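You operate a simulated robot arm through the tools that you are given. There is no shell and no other tool.

Carry out the task below with a simulated robot arm. There is one attempt and no reset: what you move stays moved.

Task
Fit the short cartridge that the grey housing's label names; close and fill it.
Fine: lid down, clamp tight, valve open, then one press of its relief button to let the air out.

The check looks at the end state, three seconds after you hand in, the way a careful person would. Anything else that was tipped, shoved, dropped, spilled or broken makes it a failure. A push-on lid holds only when it is set on centred and level and pressed home; a screw cap is set on level and turned clockwise until tight.

Robot
A 7-joint arm with a four-finger gripper, fixed in place. Base frame: the origin is on the floor under the middle of its stand, x ahead of it, y to its left, z up; the work surface is at about z = 0.9. Readings come in m, degrees, newtons and seconds.
It reaches about 1.223 m from its shoulder. Its first joint turns from -69.0 to 172.0 degrees. Payload 3.67 kg.
The TCP is the grasp point between the finger pads, 0.028 m short of the fingertips. In the tool frame z runs along the fingers and y along their closing line. The gripper opens to 0.112 m; its body begins 0.073 m behind the TCP.
Orientation is that of the tool frame in the base frame, as a unit quaternion [x, y, z, w]. With the fingers straight down and closing along the base's y, the tool's x points along the base's -x, its y along +y and its z along -z.

Tools
- The arm moves only by the tool servo_tool. Its argument "plan" is a list of rows, each a list of 3 entries, a list of its own where there are three numbers: the shift along the tool's x, y, z in m, then the turn, a rotation vector about the tool's x, y, z in degrees, then the opening, from 0 (shut) to 1 (fully open). In form: [[[dx, dy, dz], [ax, ay, az], jaw], ...]. A call has 1 to 20 rows; each row is the pose to reach, as a shift and turn from the pose commanded when the call began, along the tool's axes at that moment. A row lasts 0.2 s, in which the tool goes at most 0.05 m and 8.6 degrees; a call with a longer step from one row to the next is refused whole, and so is a gripper value outside its range. Where a pose cannot be reached the arm comes as near as it can. A force on the tool above 50 N (or 10 N above the force at the start of the call, whichever is more), or a blocked arm, ends the call early, and 0.2 s more pass. Each finger travels about 0.1025 m/s and halts on what it meets, pressing with about 40 N; the grip force reading is that of the motor and also rises with nothing between the fingers. The clock runs only during rows and for 0.2 s after the last one: add rows that repeat a pose to give the fingers time. The reply holds the time, the measured pose of the TCP, the force on the tool along the base axes, the opening and the grip force, in the units named above and with some noise, with the torque about the TCP (base axes, N m) and any sound that the robot's microphone picked up.
- Cameras (640 x 400 px; columns grow to the right, rows downward): "scene" is fixed at [0.3995, 0.6519, 1.7376]; the picture's right is [-0.71, -0.71, 0.00], its down [-0.57, 0.57, -0.60] and it looks along [0.42, -0.42, -0.80] (base axes); focal length 254 px, centre (320, 200). "wrist" rides on the gripper at [0.06, -0.018, -0.104] in the tool frame; the picture's right is [0.29, 0.96, 0.00], its down [-0.80, 0.24, -0.55] and it looks along [-0.53, 0.16, 0.83] (tool axes); focal length 234 px, centre (320, 200). There is no depth. A picture from a camera that has moved, and an enlarged one, comes with that camera's place and axes in the base frame and with its lens.
- get_image(camera): a new picture of that camera. No time passes.
- move_column(by): slides the trunk up (or, below 0, down) by that many m; the arm rides with it, the base frame stays. It gives what a move gives, with no picture.
- enlarge(camera, box): a new picture of the part [left, top, right, bottom] of that camera's present view, enlarged. No time passes.
- sign_off(): hands the job in; it is judged then, once.

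Places have to be worked out from the pictures, the camera data and where the tool is seen. Open the gripper and draw the arm clear of the work before you hand the job in, unless the task says otherwise.

The tools are called after "Request:" by a JSON object that holds its "method" and its "body". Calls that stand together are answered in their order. servo_tool: Moves the arm, as the interface text tells. Its arguments: {"type":"object","properties":{"plan":{"type":"array","items":{"type":"array"}}},"required":["plan"]} The other tools are called the same way: move_column (by) moves the trunk up or down; get_image (camera) takes a picture; enlarge (camera, box) takes an enlarged picture of a part of a camera's view; sign_off () hands the job in.

At the start:

```text
time_s: 0.0
tcp_pos: [0.6189, -0.2486, 1.3226]
orientation: [0.001, 1.0, 0.0, 0.0]
wrist_force: [0.3, 0.0, 0.3]
wrist_torque: [-0.03, -0.02, -0.01]
opening: 0.1121
gripper_force: 0.0
trunk travel left (down, up): [-0.75, 0.09]
```

scene: 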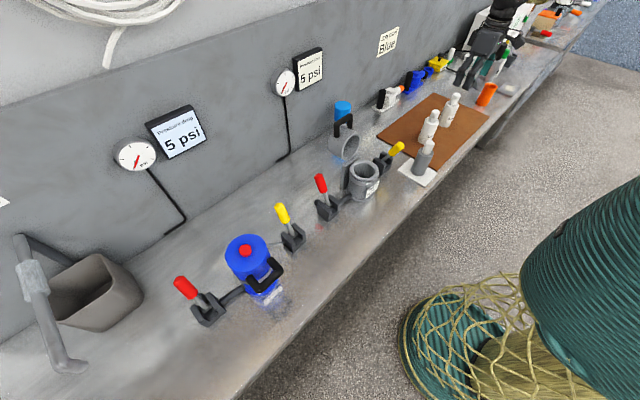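
wrist: 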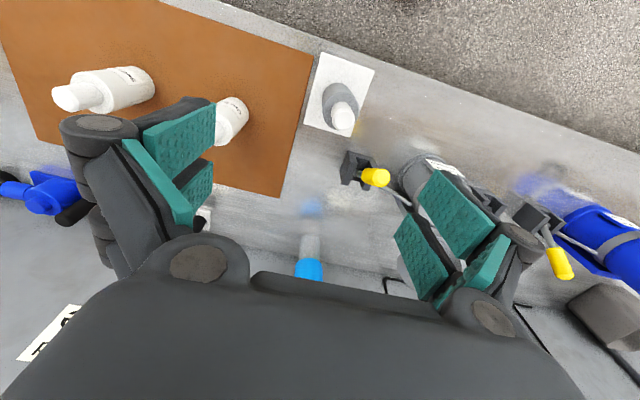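

I start by enlarging parts of the scene view to read the labels and understand the layout.

Request:
{"method": "enlarge", "body": {"camera": "scene", "box": [300, 60, 460, 220]}}

Request:
{"method": "enlarge", "body": {"camera": "scene", "box": [160, 160, 320, 340]}}

Request:
{"method": "enlarge", "body": {"camera": "scene", "box": [340, 130, 420, 210]}}

Request:
{"method": "enlarge", "body": {"camera": "scene", "box": [370, 60, 530, 190]}}

Request:
{"method": "enlarge", "body": {"camera": "scene", "box": [260, 20, 420, 120]}}

Request:
{"method": "enlarge", "body": {"camera": "wrist", "box": [0, 40, 320, 240]}}

```text
2.50 times, centred on (380, 140) of scene
camera zoom: at [0.3995, 0.6519, 1.7376], right [-0.71, -0.71, 0.0], down [-0.57, 0.57, -0.6], along [0.42, -0.42, -0.8], focal length 636 px, centre (170, 350)
```

zoom: 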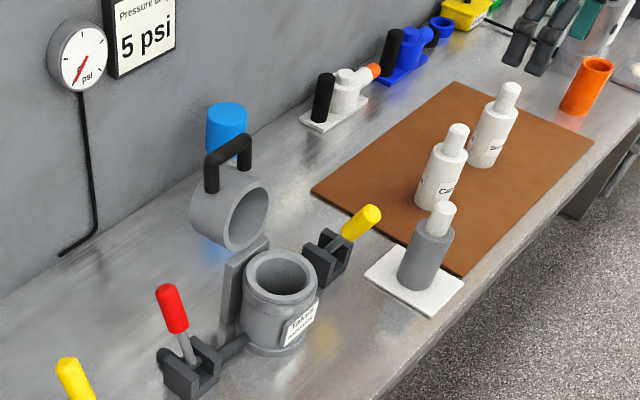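

```text
2.22 times, centred on (240, 250) of scene
camera zoom: at [0.3995, 0.6519, 1.7376], right [-0.71, -0.71, 0.0], down [-0.57, 0.57, -0.6], along [0.42, -0.42, -0.8], focal length 565 px, centre (498, 89)
```

zoom: 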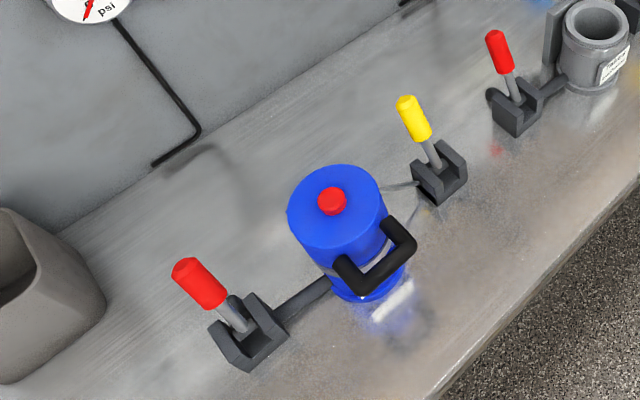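

```text
5.00 times, centred on (380, 170) of scene
camera zoom: at [0.3995, 0.6519, 1.7376], right [-0.71, -0.71, 0.0], down [-0.57, 0.57, -0.6], along [0.42, -0.42, -0.8], focal length 1272 px, centre (20, 350)
```

zoom: 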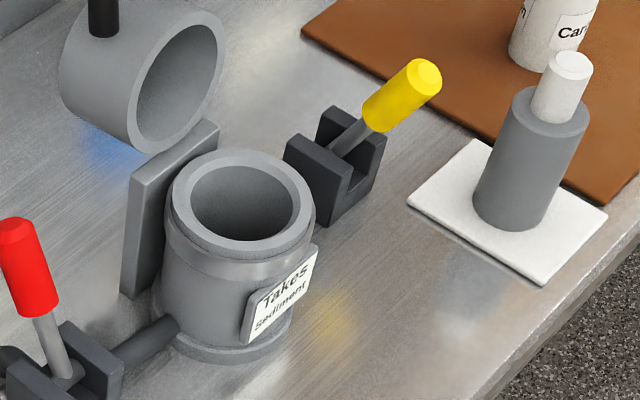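

```text
3.08 times, centred on (450, 125) of scene
camera zoom: at [0.3995, 0.6519, 1.7376], right [-0.71, -0.71, 0.0], down [-0.57, 0.57, -0.6], along [0.42, -0.42, -0.8], focal length 783 px, centre (-80, 431)
```

zoom: 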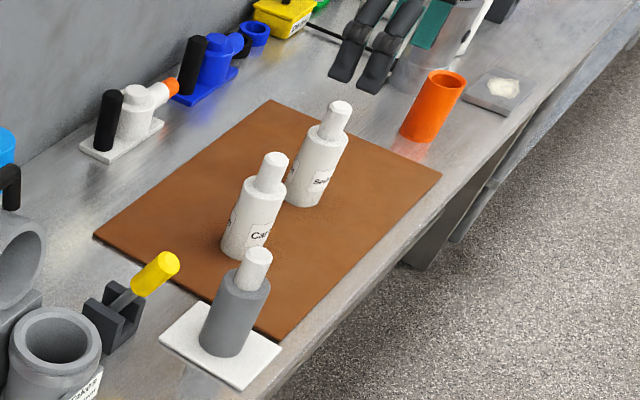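

```text
4.00 times, centred on (340, 70) of scene
camera zoom: at [0.3995, 0.6519, 1.7376], right [-0.71, -0.71, 0.0], down [-0.57, 0.57, -0.6], along [0.42, -0.42, -0.8], focal length 1018 px, centre (240, 720)
```

zoom: 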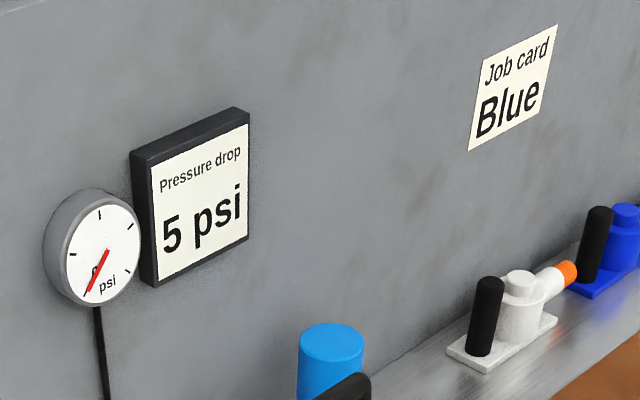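

```text
2.00 times, centred on (160, 140) of wrist
camera zoom: at [0.5597, -0.2669, 1.4294], right [-0.29, 0.96, 0.0], down [0.8, 0.24, 0.55], along [0.53, 0.16, -0.83], focal length 468 px, centre (640, 320)
```

zoom: 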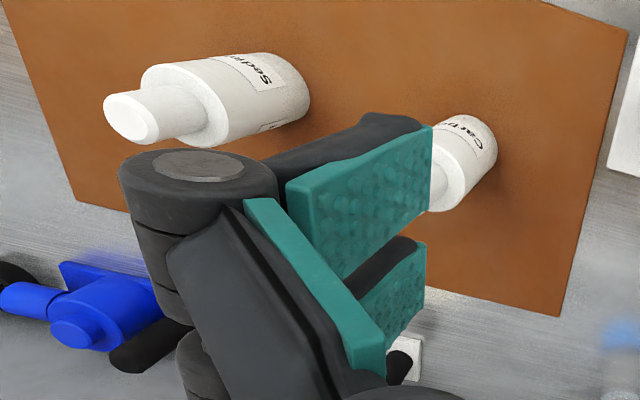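

The grey housing's label reads "Takes Sediment". I look closer at the wrist view for the housing, its lid and levers, and at the far right of the scene for other cartridges.

Request:
{"method": "enlarge", "body": {"camera": "wrist", "box": [280, 130, 480, 300]}}

Request:
{"method": "enlarge", "body": {"camera": "wrist", "box": [440, 160, 640, 320]}}

Request:
{"method": "enlarge", "body": {"camera": "scene", "box": [420, 0, 620, 125]}}

Request:
{"method": "enlarge", "body": {"camera": "scene", "box": [100, 60, 340, 210]}}

```text
2.35 times, centred on (380, 215) of wrist
camera zoom: at [0.5597, -0.2669, 1.4294], right [-0.29, 0.96, 0.0], down [0.8, 0.24, 0.55], along [0.53, 0.16, -0.83], focal length 551 px, centre (179, 165)
```

zoom: 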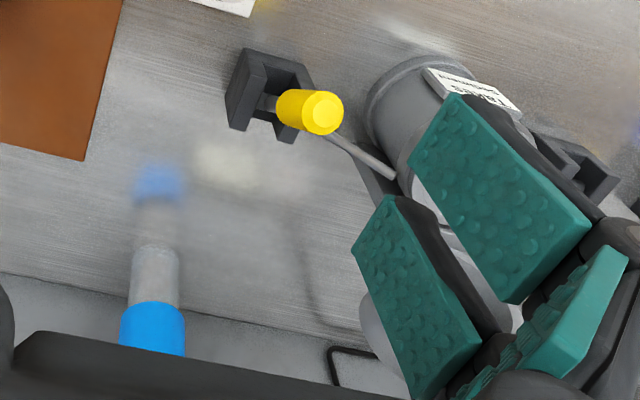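

```text
2.50 times, centred on (540, 240) of wrist
camera zoom: at [0.5597, -0.2669, 1.4294], right [-0.29, 0.96, 0.0], down [0.8, 0.24, 0.55], along [0.53, 0.16, -0.83], focal length 585 px, centre (-230, 100)
```

zoom: 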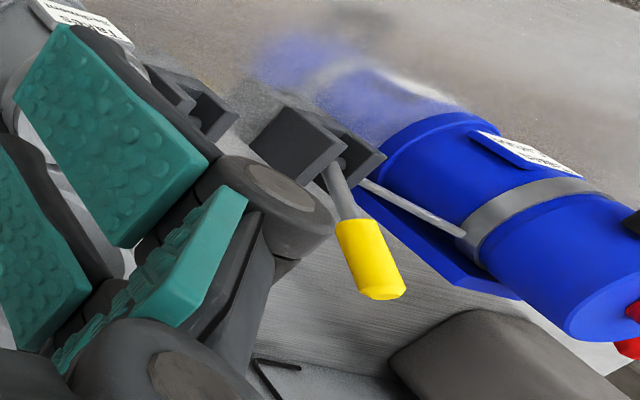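

```text
3.20 times, centred on (520, 62) of scene
camera zoom: at [0.3995, 0.6519, 1.7376], right [-0.71, -0.71, 0.0], down [-0.57, 0.57, -0.6], along [0.42, -0.42, -0.8], focal length 814 px, centre (-320, 640)
```

zoom: 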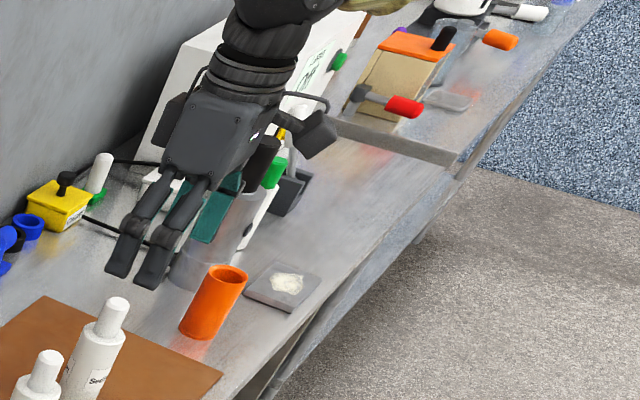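

```text
2.67 times, centred on (220, 135) of scene
camera zoom: at [0.3995, 0.6519, 1.7376], right [-0.71, -0.71, 0.0], down [-0.57, 0.57, -0.6], along [0.42, -0.42, -0.8], focal length 678 px, centre (587, 373)
```

zoom: 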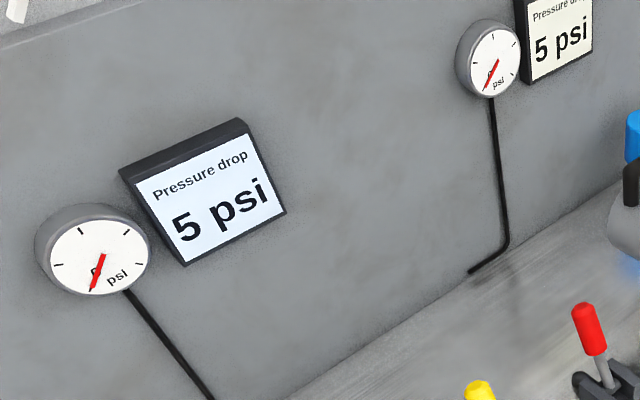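

Yellow levers pull a rod to the clamp band; red levers sit on the pipe, so they are the valves. I move the open gripper left and slightly back to view the grey housing between the fingers.

Request:
{"method": "servo_tool", "body": {"plan": [[[0.014, 0.04, 0.0], [0, 0, 0], 1], [[0.028, 0.08, 0.0], [0, 0, 0], 1], [[0.042, 0.12, 0.0], [0, 0, 0], 1], [[0.056, 0.16, 0.0], [0, 0, 0], 1], [[0.07, 0.2, 0.0], [0, 0, 0], 1], [[0.07, 0.2, 0.0], [0, 0, 0], 1]]}}

Request:
{"method": "get_image", "body": {"camera": "wrist"}}

Request:
{"method": "get_image", "body": {"camera": "scene"}}

```text
time_s: 1.4
tcp_pos: [0.549, -0.048, 1.3248]
orientation: [-0.001, 1.0, 0.001, 0.0]
wrist_force: [0.6, -0.6, -0.2]
wrist_torque: [0.04, -0.01, 0.0]
opening: 0.112
gripper_force: 0.0
trunk travel left (down, up): [-0.75, 0.09]
```

```text
taken
camera wrist: at [0.489, -0.0675, 1.43], right [-0.29, 0.96, 0.0], down [0.8, 0.24, 0.55], along [0.53, 0.16, -0.83], focal length 234 px, centre (320, 200)
```

wrist: 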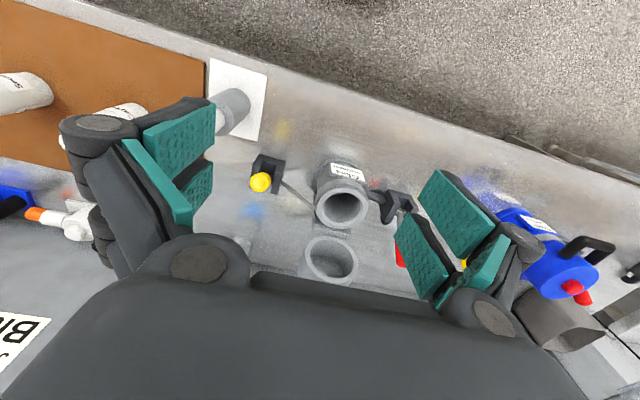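

```text
taken
```

scene: 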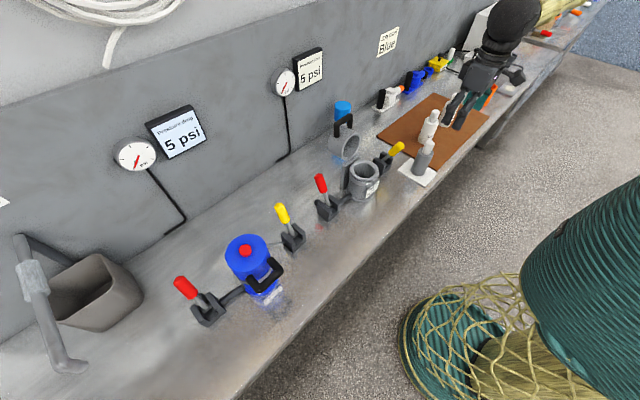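

The housing's mouth triangulates to about (0.75, 0.06, 1.02). I enlarge this view for details of the housing, rim, levers, and cartridges.

Request:
{"method": "enlarge", "body": {"camera": "wrist", "box": [230, 130, 430, 300]}}

Request:
{"method": "enlarge", "body": {"camera": "wrist", "box": [440, 160, 640, 360]}}

Request:
{"method": "enlarge", "body": {"camera": "wrist", "box": [0, 50, 280, 230]}}

```text
2.35 times, centred on (330, 215) of wrist
camera zoom: at [0.489, -0.0675, 1.43], right [-0.29, 0.96, 0.0], down [0.8, 0.24, 0.55], along [0.53, 0.16, -0.83], focal length 551 px, centre (296, 165)
```

zoom: 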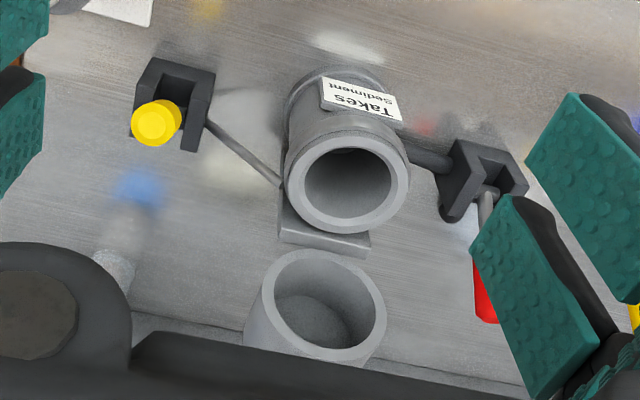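

```text
2.00 times, centred on (540, 260) of wrist
camera zoom: at [0.489, -0.0675, 1.43], right [-0.29, 0.96, 0.0], down [0.8, 0.24, 0.55], along [0.53, 0.16, -0.83], focal length 468 px, centre (-120, 80)
```

zoom: 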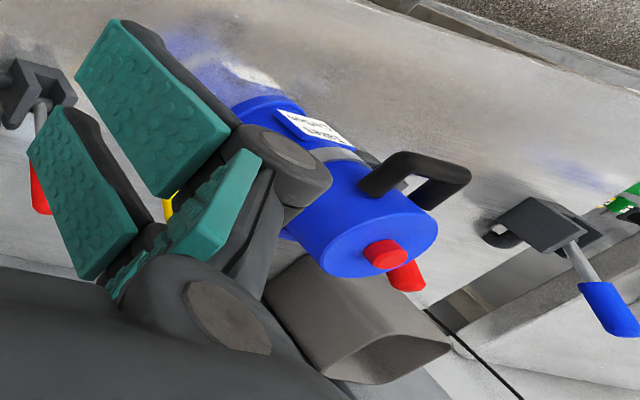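

```text
2.22 times, centred on (140, 140) of wrist
camera zoom: at [0.489, -0.0675, 1.43], right [-0.29, 0.96, 0.0], down [0.8, 0.24, 0.55], along [0.53, 0.16, -0.83], focal length 520 px, centre (720, 333)
```

zoom: 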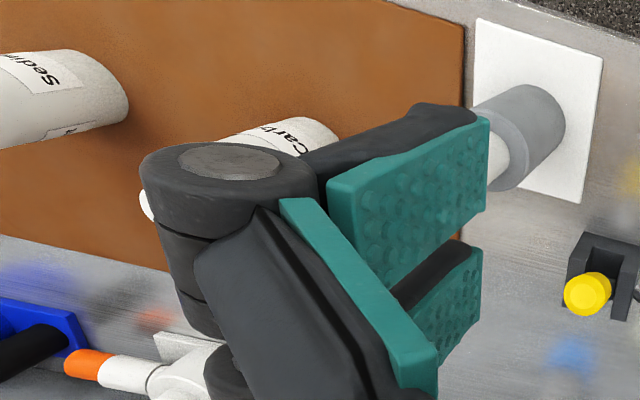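

I now go over to the brown mat to read the cartridges' labels and compare their heights.

Request:
{"method": "servo_tool", "body": {"plan": [[[0.005, -0.045, 0.002], [0, 0, 0], 1], [[0.01, -0.09, 0.004], [0, 0, 0], 1], [[0.015, -0.135, 0.006], [0, 0, 0], 1], [[0.02, -0.18, 0.008], [0, 0, 0], 1], [[0.025, -0.225, 0.01], [0, 0, 0], 1], [[0.03, -0.27, 0.012], [0, 0, 0], 1], [[0.035, -0.315, 0.014], [0, 0, 0], 1], [[0.04, -0.36, 0.016], [0, 0, 0], 1], [[0.045, -0.405, 0.018], [0, 0, 0], 1], [[0.05, -0.45, 0.02], [0, 0, 0], 1], [[0.05, -0.45, 0.02], [0, 0, 0], 1]]}}

Request:
{"method": "get_image", "body": {"camera": "wrist"}}

Request:
{"method": "enlarge", "body": {"camera": "wrist", "box": [200, 80, 440, 260]}}

Request:
{"method": "enlarge", "body": {"camera": "scene", "box": [400, 80, 500, 190]}}

```text
time_s: 3.8
tcp_pos: [0.4987, -0.5007, 1.3032]
orientation: [0.0, 1.0, 0.001, 0.001]
wrist_force: [-0.3, -0.1, -0.7]
wrist_torque: [-0.01, 0.02, 0.01]
opening: 0.1117
gripper_force: 0.0
trunk travel left (down, up): [-0.75, 0.09]
```

```text
taken
camera wrist: at [0.4405, -0.519, 1.4087], right [-0.29, 0.96, 0.0], down [0.8, 0.24, 0.55], along [0.53, 0.16, -0.83], focal length 234 px, centre (320, 200)
```

wrist: 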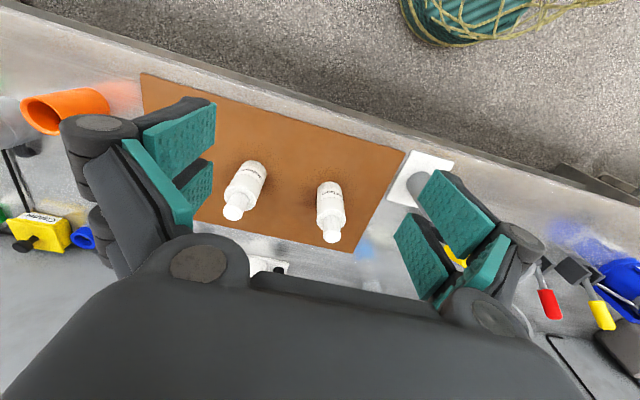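

```text
2.22 times, centred on (320, 170) of wrist
camera zoom: at [0.4405, -0.519, 1.4087], right [-0.29, 0.96, 0.0], down [0.8, 0.24, 0.55], along [0.53, 0.16, -0.83], focal length 520 px, centre (320, 267)
```

zoom: 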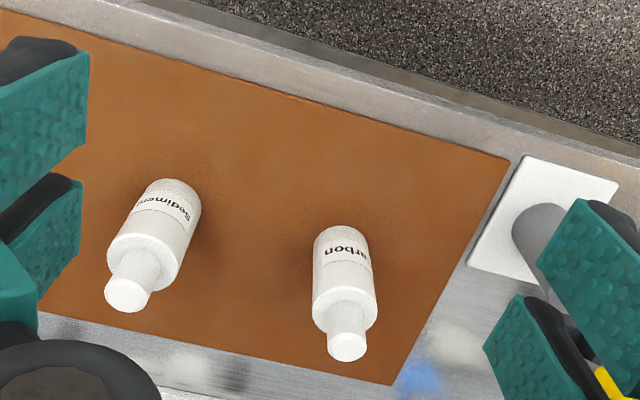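

```text
3.64 times, centred on (450, 135) of scene
camera zoom: at [0.3995, 0.6519, 1.7376], right [-0.71, -0.71, 0.0], down [-0.57, 0.57, -0.6], along [0.42, -0.42, -0.8], focal length 925 px, centre (-153, 436)
```

zoom: 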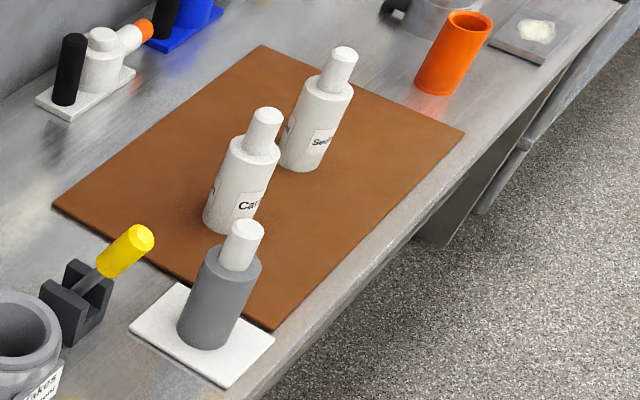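

There is only one "Sediment" cartridge (left one, around x 0.735, y −0.60, top z ≈ 1.07); the grey one on the white pad looks used. Next I look closely at the grey housing's yellow clamp lever and its fork.

Request:
{"method": "servo_tool", "body": {"plan": [[[-0.014, 0.037, 0.014], [0, 0, 0], 1], [[-0.028, 0.073, 0.028], [0, 0, 0], 1], [[-0.042, 0.11, 0.042], [0, 0, 0], 1], [[-0.056, 0.146, 0.056], [0, 0, 0], 1], [[-0.07, 0.183, 0.07], [0, 0, 0], 1], [[-0.085, 0.22, 0.084], [0, 0, 0], 1], [[-0.099, 0.256, 0.098], [0, 0, 0], 1], [[-0.113, 0.293, 0.112], [0, 0, 0], 1], [[-0.127, 0.329, 0.126], [0, 0, 0], 1], [[-0.141, 0.366, 0.14], [0, 0, 0], 1], [[-0.141, 0.366, 0.14], [0, 0, 0], 1]]}}

Request:
{"method": "get_image", "body": {"camera": "wrist"}}

Request:
{"method": "enlarge", "body": {"camera": "wrist", "box": [200, 80, 440, 260]}}

```text
time_s: 6.2
tcp_pos: [0.6408, -0.1321, 1.1625]
orientation: [0.002, 1.0, 0.001, 0.001]
wrist_force: [0.2, -0.2, 0.1]
wrist_torque: [0.03, -0.06, 0.01]
opening: 0.1119
gripper_force: 0.0
trunk travel left (down, up): [-0.75, 0.09]
```

```text
taken
camera wrist: at [0.5807, -0.1517, 1.2691], right [-0.29, 0.96, 0.0], down [0.8, 0.24, 0.56], along [0.53, 0.16, -0.83], focal length 234 px, centre (320, 200)
```

wrist: 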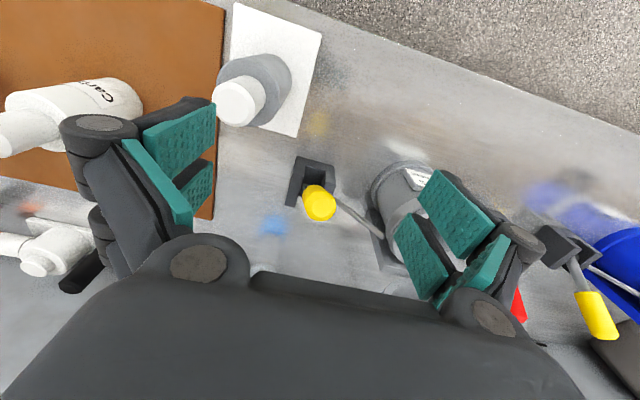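

```text
2.22 times, centred on (320, 170) of wrist
camera zoom: at [0.5807, -0.1517, 1.2691], right [-0.29, 0.96, 0.0], down [0.8, 0.24, 0.56], along [0.53, 0.16, -0.83], focal length 520 px, centre (320, 267)
```

zoom: 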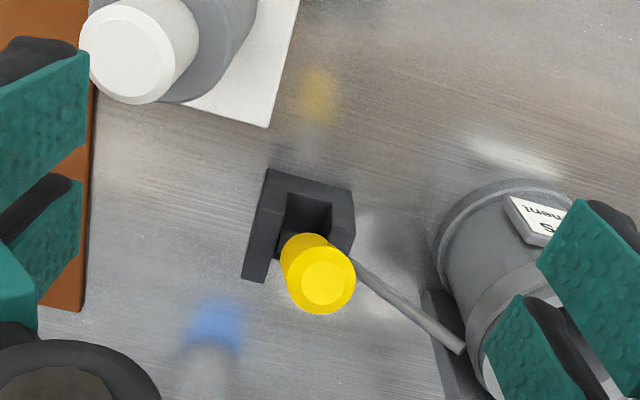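

The clamp lever tip is near (0.718, −0.108, 1.066), tilted towards the front; its fork is at about (0.757, −0.10, 0.94). Now I view the grey housing's red valve lever and the blue unit for comparison.

Request:
{"method": "servo_tool", "body": {"plan": [[[-0.005, 0.04, -0.003], [0, 0, 0], 1], [[-0.01, 0.08, -0.005], [0, 0, 0], 1], [[-0.015, 0.12, -0.008], [0, 0, 0], 1], [[-0.02, 0.16, -0.01], [0, 0, 0], 1], [[-0.025, 0.2, -0.013], [0, 0, 0], 1], [[-0.03, 0.24, -0.015], [0, 0, 0], 1], [[-0.035, 0.28, -0.018], [0, 0, 0], 1], [[-0.04, 0.317, -0.02], [0, 0, 0], 1], [[-0.04, 0.317, -0.02], [0, 0, 0], 1]]}}

Request:
{"method": "get_image", "body": {"camera": "wrist"}}

Request:
{"method": "enlarge", "body": {"camera": "wrist", "box": [200, 80, 440, 260]}}

Request:
{"method": "enlarge", "body": {"camera": "scene", "box": [300, 90, 420, 210]}}

```text
time_s: 8.2
tcp_pos: [0.6817, 0.1844, 1.1842]
orientation: [0.001, 1.0, 0.001, 0.0]
wrist_force: [0.7, -1.1, 0.0]
wrist_torque: [0.03, -0.05, -0.01]
opening: 0.1119
gripper_force: 0.1
trunk travel left (down, up): [-0.75, 0.09]
```

```text
taken
camera wrist: at [0.6214, 0.1645, 1.2894], right [-0.29, 0.96, 0.0], down [0.8, 0.24, 0.55], along [0.53, 0.16, -0.83], focal length 234 px, centre (320, 200)
```

wrist: 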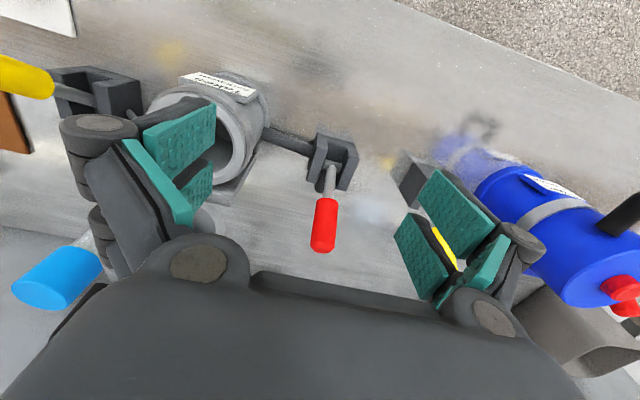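

```text
2.22 times, centred on (320, 170) of wrist
camera zoom: at [0.6214, 0.1645, 1.2894], right [-0.29, 0.96, 0.0], down [0.8, 0.24, 0.55], along [0.53, 0.16, -0.83], focal length 520 px, centre (320, 267)
```

zoom: 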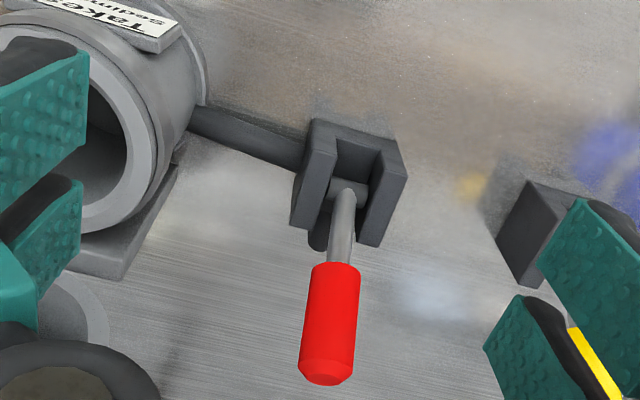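

```text
3.33 times, centred on (360, 150) of scene
camera zoom: at [0.3995, 0.6519, 1.7376], right [-0.71, -0.71, 0.0], down [-0.57, 0.57, -0.6], along [0.42, -0.42, -0.8], focal length 848 px, centre (187, 367)
```

zoom: 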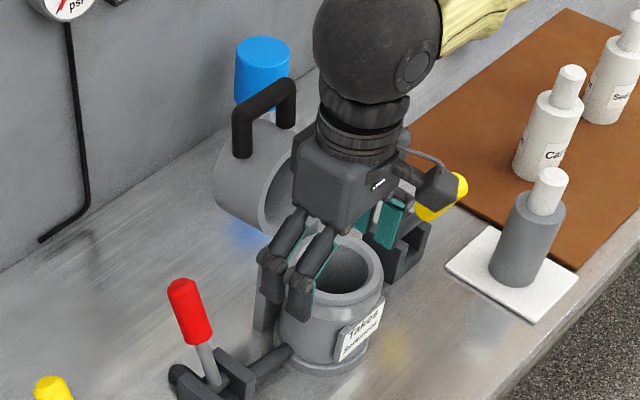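

The grey valve lever leans to the wall (tip ≈ (0.822, 0.229, 1.084), pivot ≈ (0.771, 0.23, 0.945)). I shift further left to look at the blue unit's levers, clamp band and button as reference.

Request:
{"method": "servo_tool", "body": {"plan": [[[0.0, 0.04, -0.01], [0, 0, 0], 1], [[0.0, 0.08, -0.02], [0, 0, 0], 1], [[0.0, 0.12, -0.03], [0, 0, 0], 1], [[0.005, 0.16, -0.04], [0, 0, 0], 1], [[0.01, 0.2, -0.05], [0, 0, 0], 1], [[0.015, 0.24, -0.06], [0, 0, 0], 1], [[0.02, 0.28, -0.06], [0, 0, 0], 1], [[0.02, 0.28, -0.06], [0, 0, 0], 1]]}}

Request:
{"method": "get_image", "body": {"camera": "wrist"}}

Request:
{"method": "enlarge", "body": {"camera": "wrist", "box": [200, 80, 440, 260]}}

Request:
{"method": "enlarge", "body": {"camera": "scene", "box": [280, 80, 420, 210]}}

```text
time_s: 10.0
tcp_pos: [0.6624, 0.4632, 1.243]
orientation: [0.001, 1.0, 0.001, 0.0]
wrist_force: [0.4, 0.1, -0.1]
wrist_torque: [0.05, 0.05, -0.01]
opening: 0.112
gripper_force: 0.1
trunk travel left (down, up): [-0.75, 0.09]
```

```text
taken
camera wrist: at [0.6023, 0.4451, 1.35], right [-0.29, 0.96, 0.0], down [0.8, 0.24, 0.55], along [0.53, 0.16, -0.83], focal length 234 px, centre (320, 200)
```

wrist: 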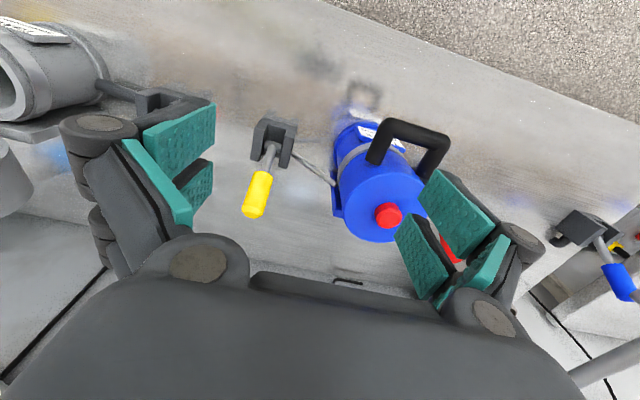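

```text
2.22 times, centred on (320, 170) of wrist
camera zoom: at [0.6023, 0.4451, 1.35], right [-0.29, 0.96, 0.0], down [0.8, 0.24, 0.55], along [0.53, 0.16, -0.83], focal length 520 px, centre (320, 267)
```

zoom: 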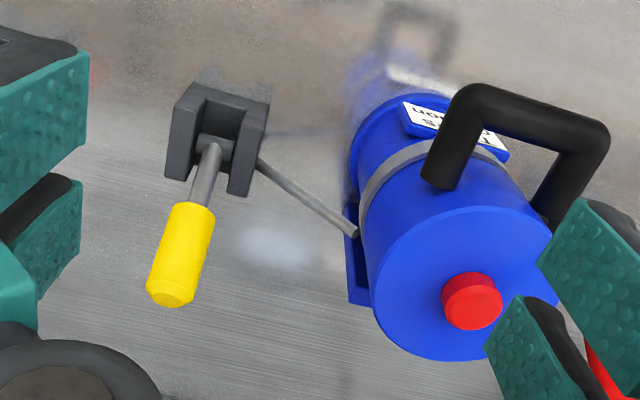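

```text
3.08 times, centred on (350, 145) of scene
camera zoom: at [0.3995, 0.6519, 1.7376], right [-0.71, -0.71, 0.0], down [-0.57, 0.57, -0.6], along [0.42, -0.42, -0.8], focal length 783 px, centre (228, 369)
```

zoom: 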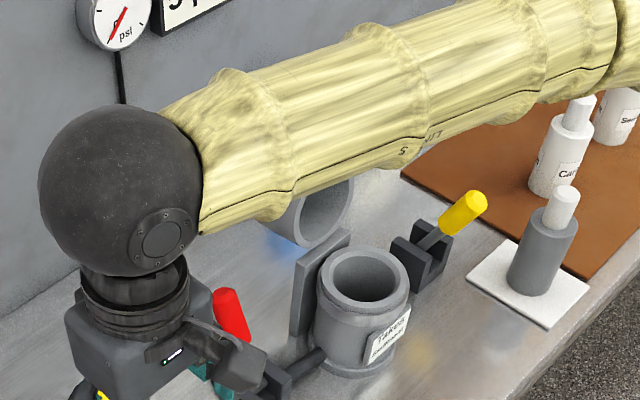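

The blue unit's clamp lever leans to the wall while its band is closed, so tight = toward the wall. I look closely at both gauges before planning the rest.

Request:
{"method": "enlarge", "body": {"camera": "scene", "box": [265, 60, 305, 105]}}

Request:
{"method": "enlarge", "body": {"camera": "scene", "box": [105, 125, 185, 185]}}

Request:
{"method": "enlarge", "body": {"camera": "wrist", "box": [320, 80, 640, 320]}}

Request:
{"method": "enlarge", "body": {"camera": "scene", "box": [160, 220, 300, 340]}}

```text
8.89 times, centred on (285, 82) of scene
camera zoom: at [0.3995, 0.6519, 1.7376], right [-0.71, -0.71, 0.0], down [-0.57, 0.57, -0.6], along [0.42, -0.42, -0.8], focal length 2262 px, centre (631, 1244)
```

zoom: 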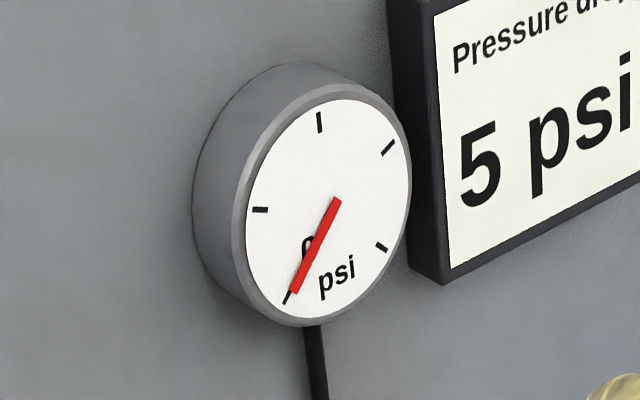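

```text
6.67 times, centred on (145, 155) of scene
camera zoom: at [0.3995, 0.6519, 1.7376], right [-0.71, -0.71, 0.0], down [-0.57, 0.57, -0.6], along [0.42, -0.42, -0.8], focal length 1696 px, centre (1487, 500)
```

zoom: 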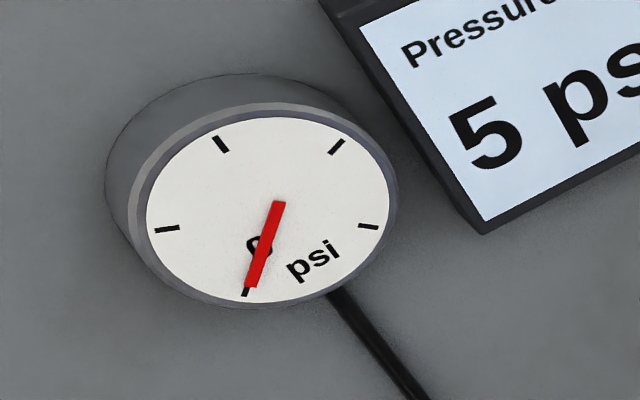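

```text
1.67 times, centred on (480, 200) of wrist
camera zoom: at [0.6023, 0.4451, 1.35], right [-0.29, 0.96, 0.0], down [0.8, 0.24, 0.55], along [0.53, 0.16, -0.83], focal length 390 px, centre (53, 200)
```

zoom: 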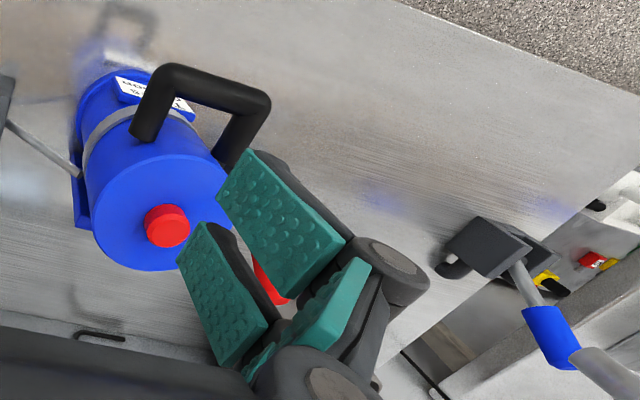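

```text
3.33 times, centred on (230, 280) of scene
camera zoom: at [0.3995, 0.6519, 1.7376], right [-0.71, -0.71, 0.0], down [-0.57, 0.57, -0.6], along [0.42, -0.42, -0.8], focal length 848 px, centre (620, -67)
```

zoom: 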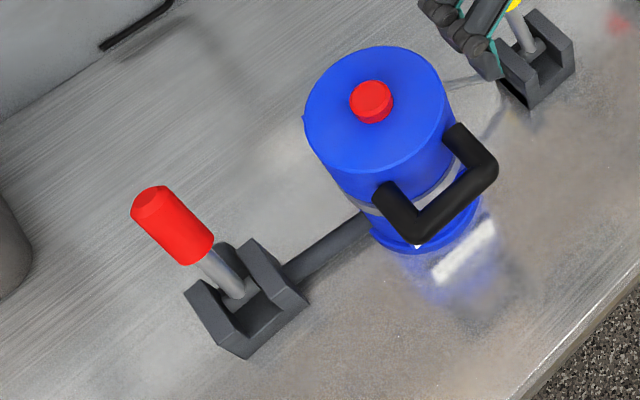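

Both gauges read 0, so valves leaning to the wall are closed; I will open the grey valve by bringing its lever to the front. Now I go back to the Sediment cartridge for an accurate look.

Request:
{"method": "servo_tool", "body": {"plan": [[[0.003, -0.045, 0], [0, 0, 0], 1], [[0.006, -0.09, 0], [0, 0, 0], 1], [[0.009, -0.135, 0], [0, 0, 0], 1], [[0.012, -0.18, 0], [0, 0, 0], 1], [[0.015, -0.225, 0], [0, 0, 0], 1], [[0.018, -0.27, 0], [0, 0, 0], 1], [[0.021, -0.315, 0], [0, 0, 0], 1], [[0.024, -0.36, 0], [0, 0, 0], 1], [[0.027, -0.405, 0], [0, 0, 0], 1], [[0.03, -0.45, 0], [0, 0, 0], 1], [[0.033, -0.495, 0], [0, 0, 0], 1], [[0.033, -0.54, 0], [0, 0, 0], 1], [[0.033, -0.585, 0], [0, 0, 0], 1], [[0.033, -0.63, 0], [0, 0, 0], 1], [[0.033, -0.675, 0], [0, 0, 0], 1], [[0.033, -0.72, 0], [0, 0, 0], 1], [[0.033, -0.765, 0], [0, 0, 0], 1], [[0.033, -0.81, 0], [0, 0, 0], 1], [[0.033, -0.855, 0], [0, 0, 0], 1], [[0.033, -0.9, 0], [0, 0, 0], 1]]}}

Request:
{"method": "servo_tool", "body": {"plan": [[[0, -0.04, 0.01], [0, 0, 0], 1], [[0, -0.08, 0.02], [0, 0, 0], 1], [[0, -0.12, 0.03], [0, 0, 0], 1], [[0, -0.16, 0.035], [0, 0, 0], 1], [[0, -0.19, 0.04], [0, 0, 0], 1], [[0, -0.19, 0.04], [0, 0, 0], 1]]}}

Request:
{"method": "get_image", "body": {"camera": "wrist"}}

Request:
{"method": "enlarge", "body": {"camera": "wrist", "box": [220, 110, 420, 260]}}

Request:
{"method": "enlarge", "body": {"camera": "scene", "box": [400, 60, 520, 180]}}

```text
time_s: 14.2
tcp_pos: [0.6253, -0.4391, 1.244]
orientation: [-0.001, 1.0, 0.001, 0.0]
wrist_force: [-0.9, 0.1, 1.0]
wrist_torque: [0.04, 0.01, 0.0]
opening: 0.1121
gripper_force: 0.2
trunk travel left (down, up): [-0.75, 0.09]
```

```text
time_s: 15.6
tcp_pos: [0.6275, -0.6264, 1.2039]
orientation: [0.0, 1.0, 0.0, 0.001]
wrist_force: [-0.4, -0.6, -0.9]
wrist_torque: [-0.01, 0.0, 0.02]
opening: 0.1118
gripper_force: 0.1
trunk travel left (down, up): [-0.75, 0.09]
```

```text
taken
camera wrist: at [0.5678, -0.645, 1.3084], right [-0.29, 0.96, 0.0], down [0.8, 0.24, 0.55], along [0.53, 0.16, -0.83], focal length 234 px, centre (320, 200)
```

wrist: 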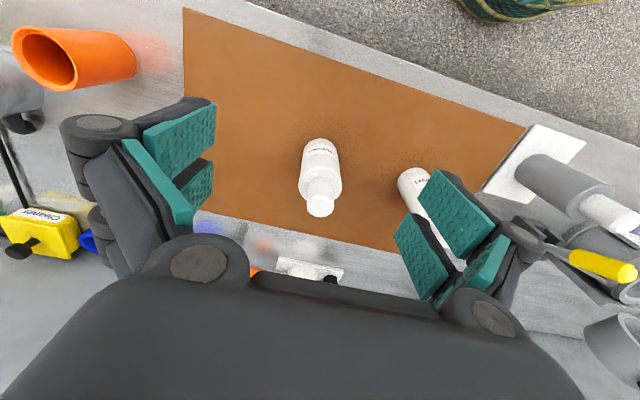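

```text
2.67 times, centred on (320, 185) of wrist
camera zoom: at [0.5678, -0.645, 1.3084], right [-0.29, 0.96, 0.0], down [0.8, 0.24, 0.55], along [0.53, 0.16, -0.83], focal length 624 px, centre (320, 240)
```

zoom: 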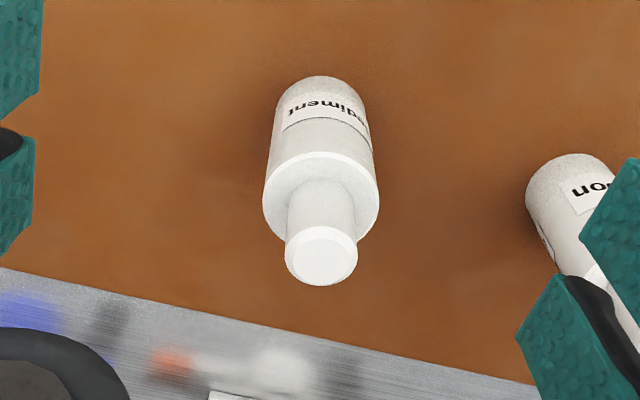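

```text
3.33 times, centred on (460, 120) of scene
camera zoom: at [0.3995, 0.6519, 1.7376], right [-0.71, -0.71, 0.0], down [-0.57, 0.57, -0.6], along [0.42, -0.42, -0.8], focal length 848 px, centre (-147, 467)
```

zoom: 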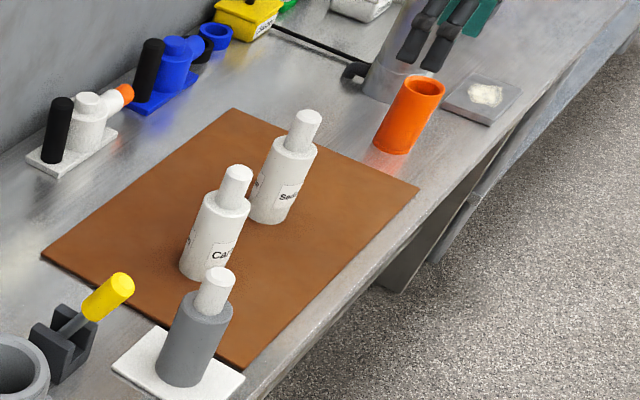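

Sediment cartridge: stub centre (0.734, −0.593), stub top ≈1.068, body top ≈1.008, stub ⌀≈35 mm, body ⌀≈65 mm. I move above it and check alignment before going down.

Request:
{"method": "servo_tool", "body": {"plan": [[[-0.035, 0.011, 0.01], [0, 0, 0], 1], [[-0.07, 0.022, 0.02], [0, 0, 0], 1], [[-0.1065, 0.0334, 0.03], [0, 0, 0], 1], [[-0.1065, 0.0334, 0.05], [0, 0, 0], 1], [[-0.1065, 0.0334, 0.05], [0, 0, 0], 1]]}}

Request:
{"method": "get_image", "body": {"camera": "wrist"}}

Request:
{"method": "enlarge", "body": {"camera": "scene", "box": [420, 60, 520, 160]}}

```text
time_s: 16.8
tcp_pos: [0.7359, -0.595, 1.1488]
orientation: [-0.001, 1.0, 0.002, 0.0]
wrist_force: [-0.2, 0.4, 0.4]
wrist_torque: [0.0, 0.0, 0.0]
opening: 0.1119
gripper_force: 0.1
trunk travel left (down, up): [-0.75, 0.09]
```

```text
taken
camera wrist: at [0.6758, -0.6135, 1.2559], right [-0.29, 0.96, 0.0], down [0.8, 0.24, 0.55], along [0.53, 0.16, -0.83], focal length 234 px, centre (320, 200)
```

wrist: 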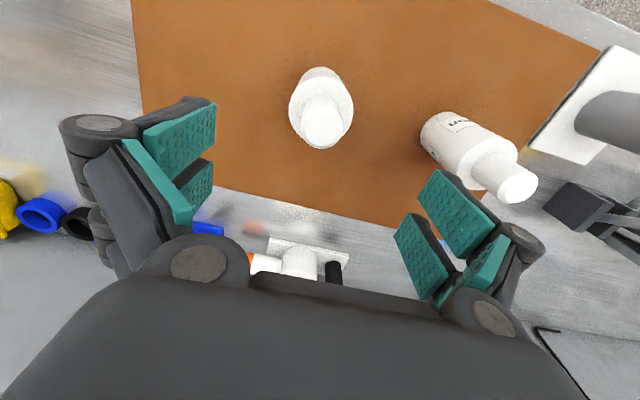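

```text
4.00 times, centred on (470, 110) of scene
camera zoom: at [0.3995, 0.6519, 1.7376], right [-0.71, -0.71, 0.0], down [-0.57, 0.57, -0.6], along [0.42, -0.42, -0.8], focal length 1018 px, centre (-280, 560)
```

zoom: 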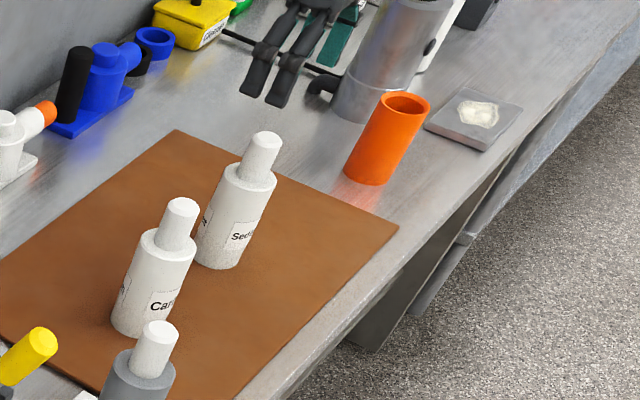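

The scene and wrist projections agree on (0.732, −0.595). I descend so the fingertips end just above the body shoulder, then close on the stub.

Request:
{"method": "servo_tool", "body": {"plan": [[[0.003, 0, 0.035], [0, 0, 0], 1], [[0.003, 0, 0.07], [0, 0, 0], 1], [[0.003, 0, 0.095], [0, 0, 0], 1], [[0.003, 0, 0.108], [0, 0, 0], 1], [[0.003, 0, 0.108], [0, 0, 0], 1]]}}

Request:
{"method": "get_image", "body": {"camera": "wrist"}}

Request:
{"method": "enlarge", "body": {"camera": "scene", "box": [420, 60, 520, 160]}}

```text
time_s: 18.0
tcp_pos: [0.7317, -0.591, 1.0461]
orientation: [0.001, 1.0, 0.0, 0.0]
wrist_force: [-0.7, 0.9, -0.7]
wrist_torque: [-0.02, 0.02, -0.01]
opening: 0.1122
gripper_force: 0.1
trunk travel left (down, up): [-0.75, 0.09]
```

```text
taken
camera wrist: at [0.6712, -0.6094, 1.1521], right [-0.29, 0.96, 0.0], down [0.8, 0.24, 0.55], along [0.53, 0.16, -0.83], focal length 234 px, centre (320, 200)
```

wrist: 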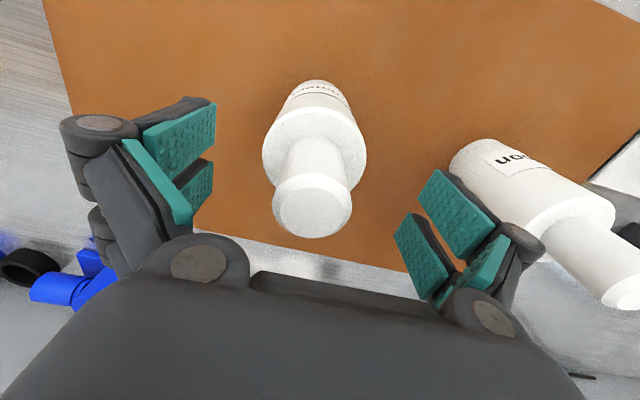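

```text
4.00 times, centred on (470, 110) of scene
camera zoom: at [0.3995, 0.6519, 1.7376], right [-0.71, -0.71, 0.0], down [-0.57, 0.57, -0.6], along [0.42, -0.42, -0.8], focal length 1018 px, centre (-280, 560)
```

zoom: 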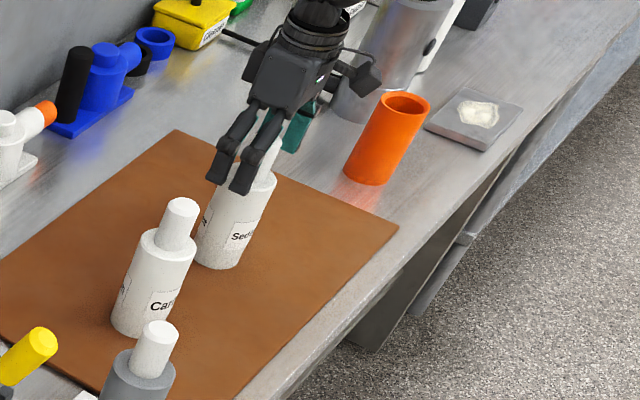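

The stub is about 4 mm to the −y side of the jaw centre; I correct, go 4 mm lower and close the fingers.

Request:
{"method": "servo_tool", "body": {"plan": [[[0.002, -0.004, 0.003], [0, 0, 0], 1], [[0.002, -0.004, 0.003], [0, 0, 0], 0.7], [[0.002, -0.004, 0.003], [0, 0, 0], 0.4], [[0.002, -0.004, 0.003], [0, 0, 0], 0.1], [[0.002, -0.004, 0.003], [0, 0, 0], 0.0], [[0.002, -0.004, 0.003], [0, 0, 0], 0.0]]}}

Request:
{"method": "get_image", "body": {"camera": "wrist"}}

```text
time_s: 19.4
tcp_pos: [0.7288, -0.5956, 1.0416]
orientation: [0.001, 1.0, 0.001, 0.001]
wrist_force: [-0.1, 1.6, 0.6]
wrist_torque: [0.16, -0.01, 0.02]
opening: 0.059
gripper_force: 40.1
trunk travel left (down, up): [-0.75, 0.09]
```

```text
taken
camera wrist: at [0.6693, -0.6147, 1.1483], right [-0.29, 0.96, 0.0], down [0.8, 0.24, 0.55], along [0.53, 0.16, -0.83], focal length 234 px, centre (320, 200)
```

wrist: 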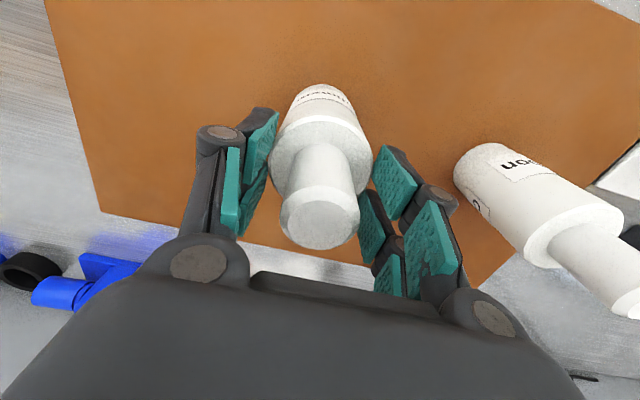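

The fingers stopped at 59 mm, i.e. on the shoulder of the body, not on the stub. I reopen, rise 15 mm, and close again on the stub.

Request:
{"method": "servo_tool", "body": {"plan": [[[0, 0, 0], [0, 0, 0], 0.8], [[0, 0, 0], [0, 0, 0], 0.8], [[0, 0, -0.008], [0, 0, 0], 0.8], [[0, 0, -0.015], [0, 0, 0], 0.8], [[0, 0, -0.015], [0, 0, 0], 0.8]]}}

Request:
{"method": "get_image", "body": {"camera": "wrist"}}

Request:
{"method": "enlarge", "body": {"camera": "scene", "box": [440, 80, 500, 140]}}

```text
time_s: 20.6
tcp_pos: [0.7295, -0.596, 1.0565]
orientation: [0.001, 1.0, 0.001, 0.001]
wrist_force: [0.0, 0.0, -0.4]
wrist_torque: [0.02, 0.0, -0.01]
opening: 0.0898
gripper_force: 0.1
trunk travel left (down, up): [-0.75, 0.09]
```

```text
taken
camera wrist: at [0.6695, -0.6148, 1.1631], right [-0.29, 0.96, 0.0], down [0.8, 0.24, 0.55], along [0.53, 0.16, -0.83], focal length 234 px, centre (320, 200)
```

wrist: 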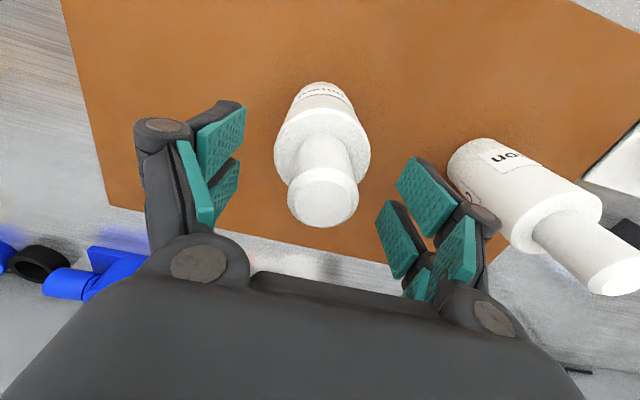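

```text
6.67 times, centred on (470, 110) of scene
camera zoom: at [0.3995, 0.6519, 1.7376], right [-0.71, -0.71, 0.0], down [-0.57, 0.57, -0.6], along [0.42, -0.42, -0.8], focal length 1696 px, centre (-680, 800)
```

zoom: 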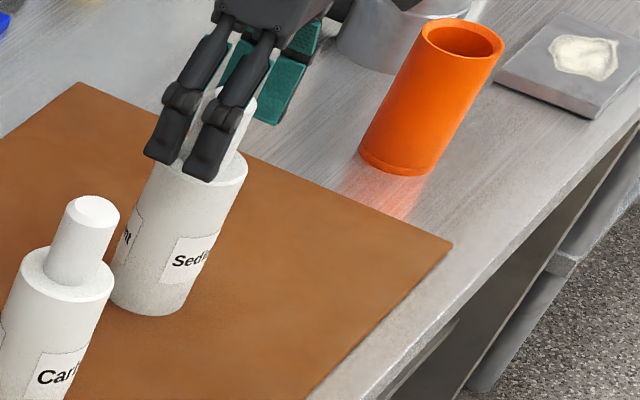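

Centred now. I close on the stub.

Request:
{"method": "servo_tool", "body": {"plan": [[[0, 0, 0], [0, 0, 0], 0.6], [[0, 0, 0], [0, 0, 0], 0.4], [[0, 0, 0], [0, 0, 0], 0.2], [[0, 0, 0], [0, 0, 0], 0.0], [[0, 0, 0], [0, 0, 0], 0.0], [[0, 0, 0], [0, 0, 0], 0.0]]}}

Request:
{"method": "get_image", "body": {"camera": "wrist"}}

Request:
{"method": "enlarge", "body": {"camera": "scene", "box": [440, 80, 500, 140]}}

```text
time_s: 22.0
tcp_pos: [0.7282, -0.5954, 1.0569]
orientation: [0.0, 1.0, 0.0, 0.001]
wrist_force: [-0.4, 0.3, -0.1]
wrist_torque: [-0.04, 0.06, -0.02]
opening: 0.0312
gripper_force: 40.1
trunk travel left (down, up): [-0.75, 0.09]
```

```text
taken
camera wrist: at [0.6694, -0.6147, 1.1631], right [-0.29, 0.96, 0.0], down [0.8, 0.24, 0.55], along [0.53, 0.16, -0.83], focal length 234 px, centre (320, 200)
```

wrist: 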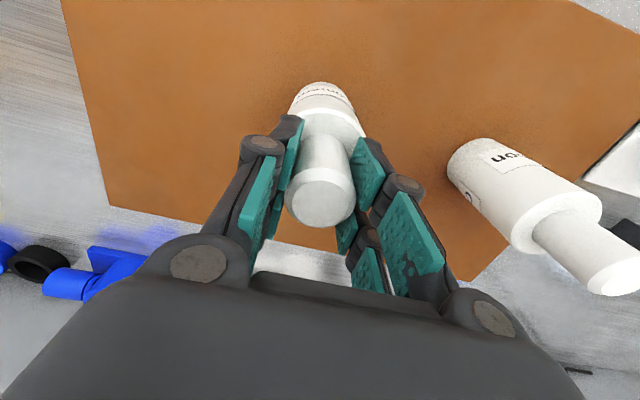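

```text
6.67 times, centred on (470, 110) of scene
camera zoom: at [0.3995, 0.6519, 1.7376], right [-0.71, -0.71, 0.0], down [-0.57, 0.57, -0.6], along [0.42, -0.42, -0.8], focal length 1696 px, centre (-680, 800)
```

zoom: 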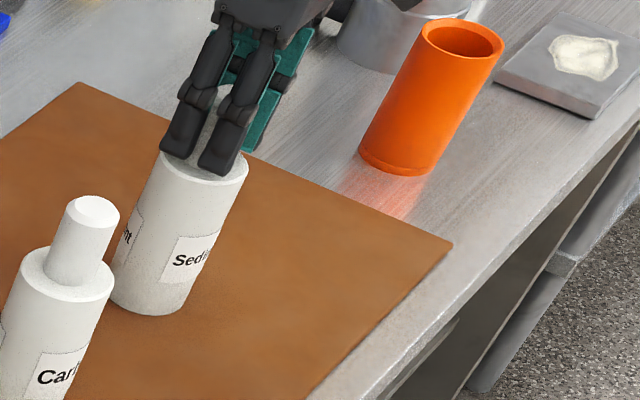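

Grip at 31 mm on the stub with 40 N. I lift straight up 0.22 m and check that the cartridge hangs straight.

Request:
{"method": "servo_tool", "body": {"plan": [[[0, 0, -0.01], [0, 0, 0], 0], [[0, 0, -0.03], [0, 0, 0], 0], [[0, 0, -0.06], [0, 0, 0], 0], [[0, 0, -0.095], [0, 0, 0], 0], [[0, 0, -0.13], [0, 0, 0], 0], [[0, 0, -0.165], [0, 0, 0], 0], [[0, 0, -0.2], [0, 0, 0], 0], [[0, 0, -0.22], [0, 0, 0], 0], [[0, 0, -0.22], [0, 0, 0], 0]]}}

Request:
{"method": "get_image", "body": {"camera": "wrist"}}

Request:
{"method": "get_image", "body": {"camera": "scene"}}

```text
time_s: 24.0
tcp_pos: [0.7311, -0.5969, 1.2763]
orientation: [0.0, 1.0, 0.001, 0.0]
wrist_force: [-0.4, 0.4, -2.1]
wrist_torque: [-0.01, 0.04, -0.01]
opening: 0.0311
gripper_force: 39.7
trunk travel left (down, up): [-0.75, 0.09]
```

```text
taken
camera wrist: at [0.6702, -0.6162, 1.3825], right [-0.29, 0.96, 0.0], down [0.8, 0.24, 0.55], along [0.53, 0.16, -0.83], focal length 234 px, centre (320, 200)
```

wrist: 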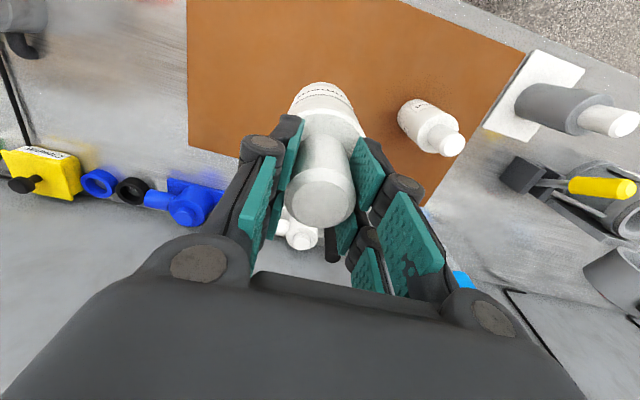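

```text
taken
```

scene: 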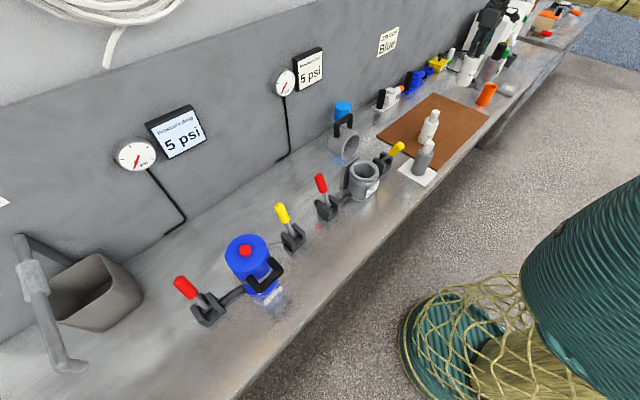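

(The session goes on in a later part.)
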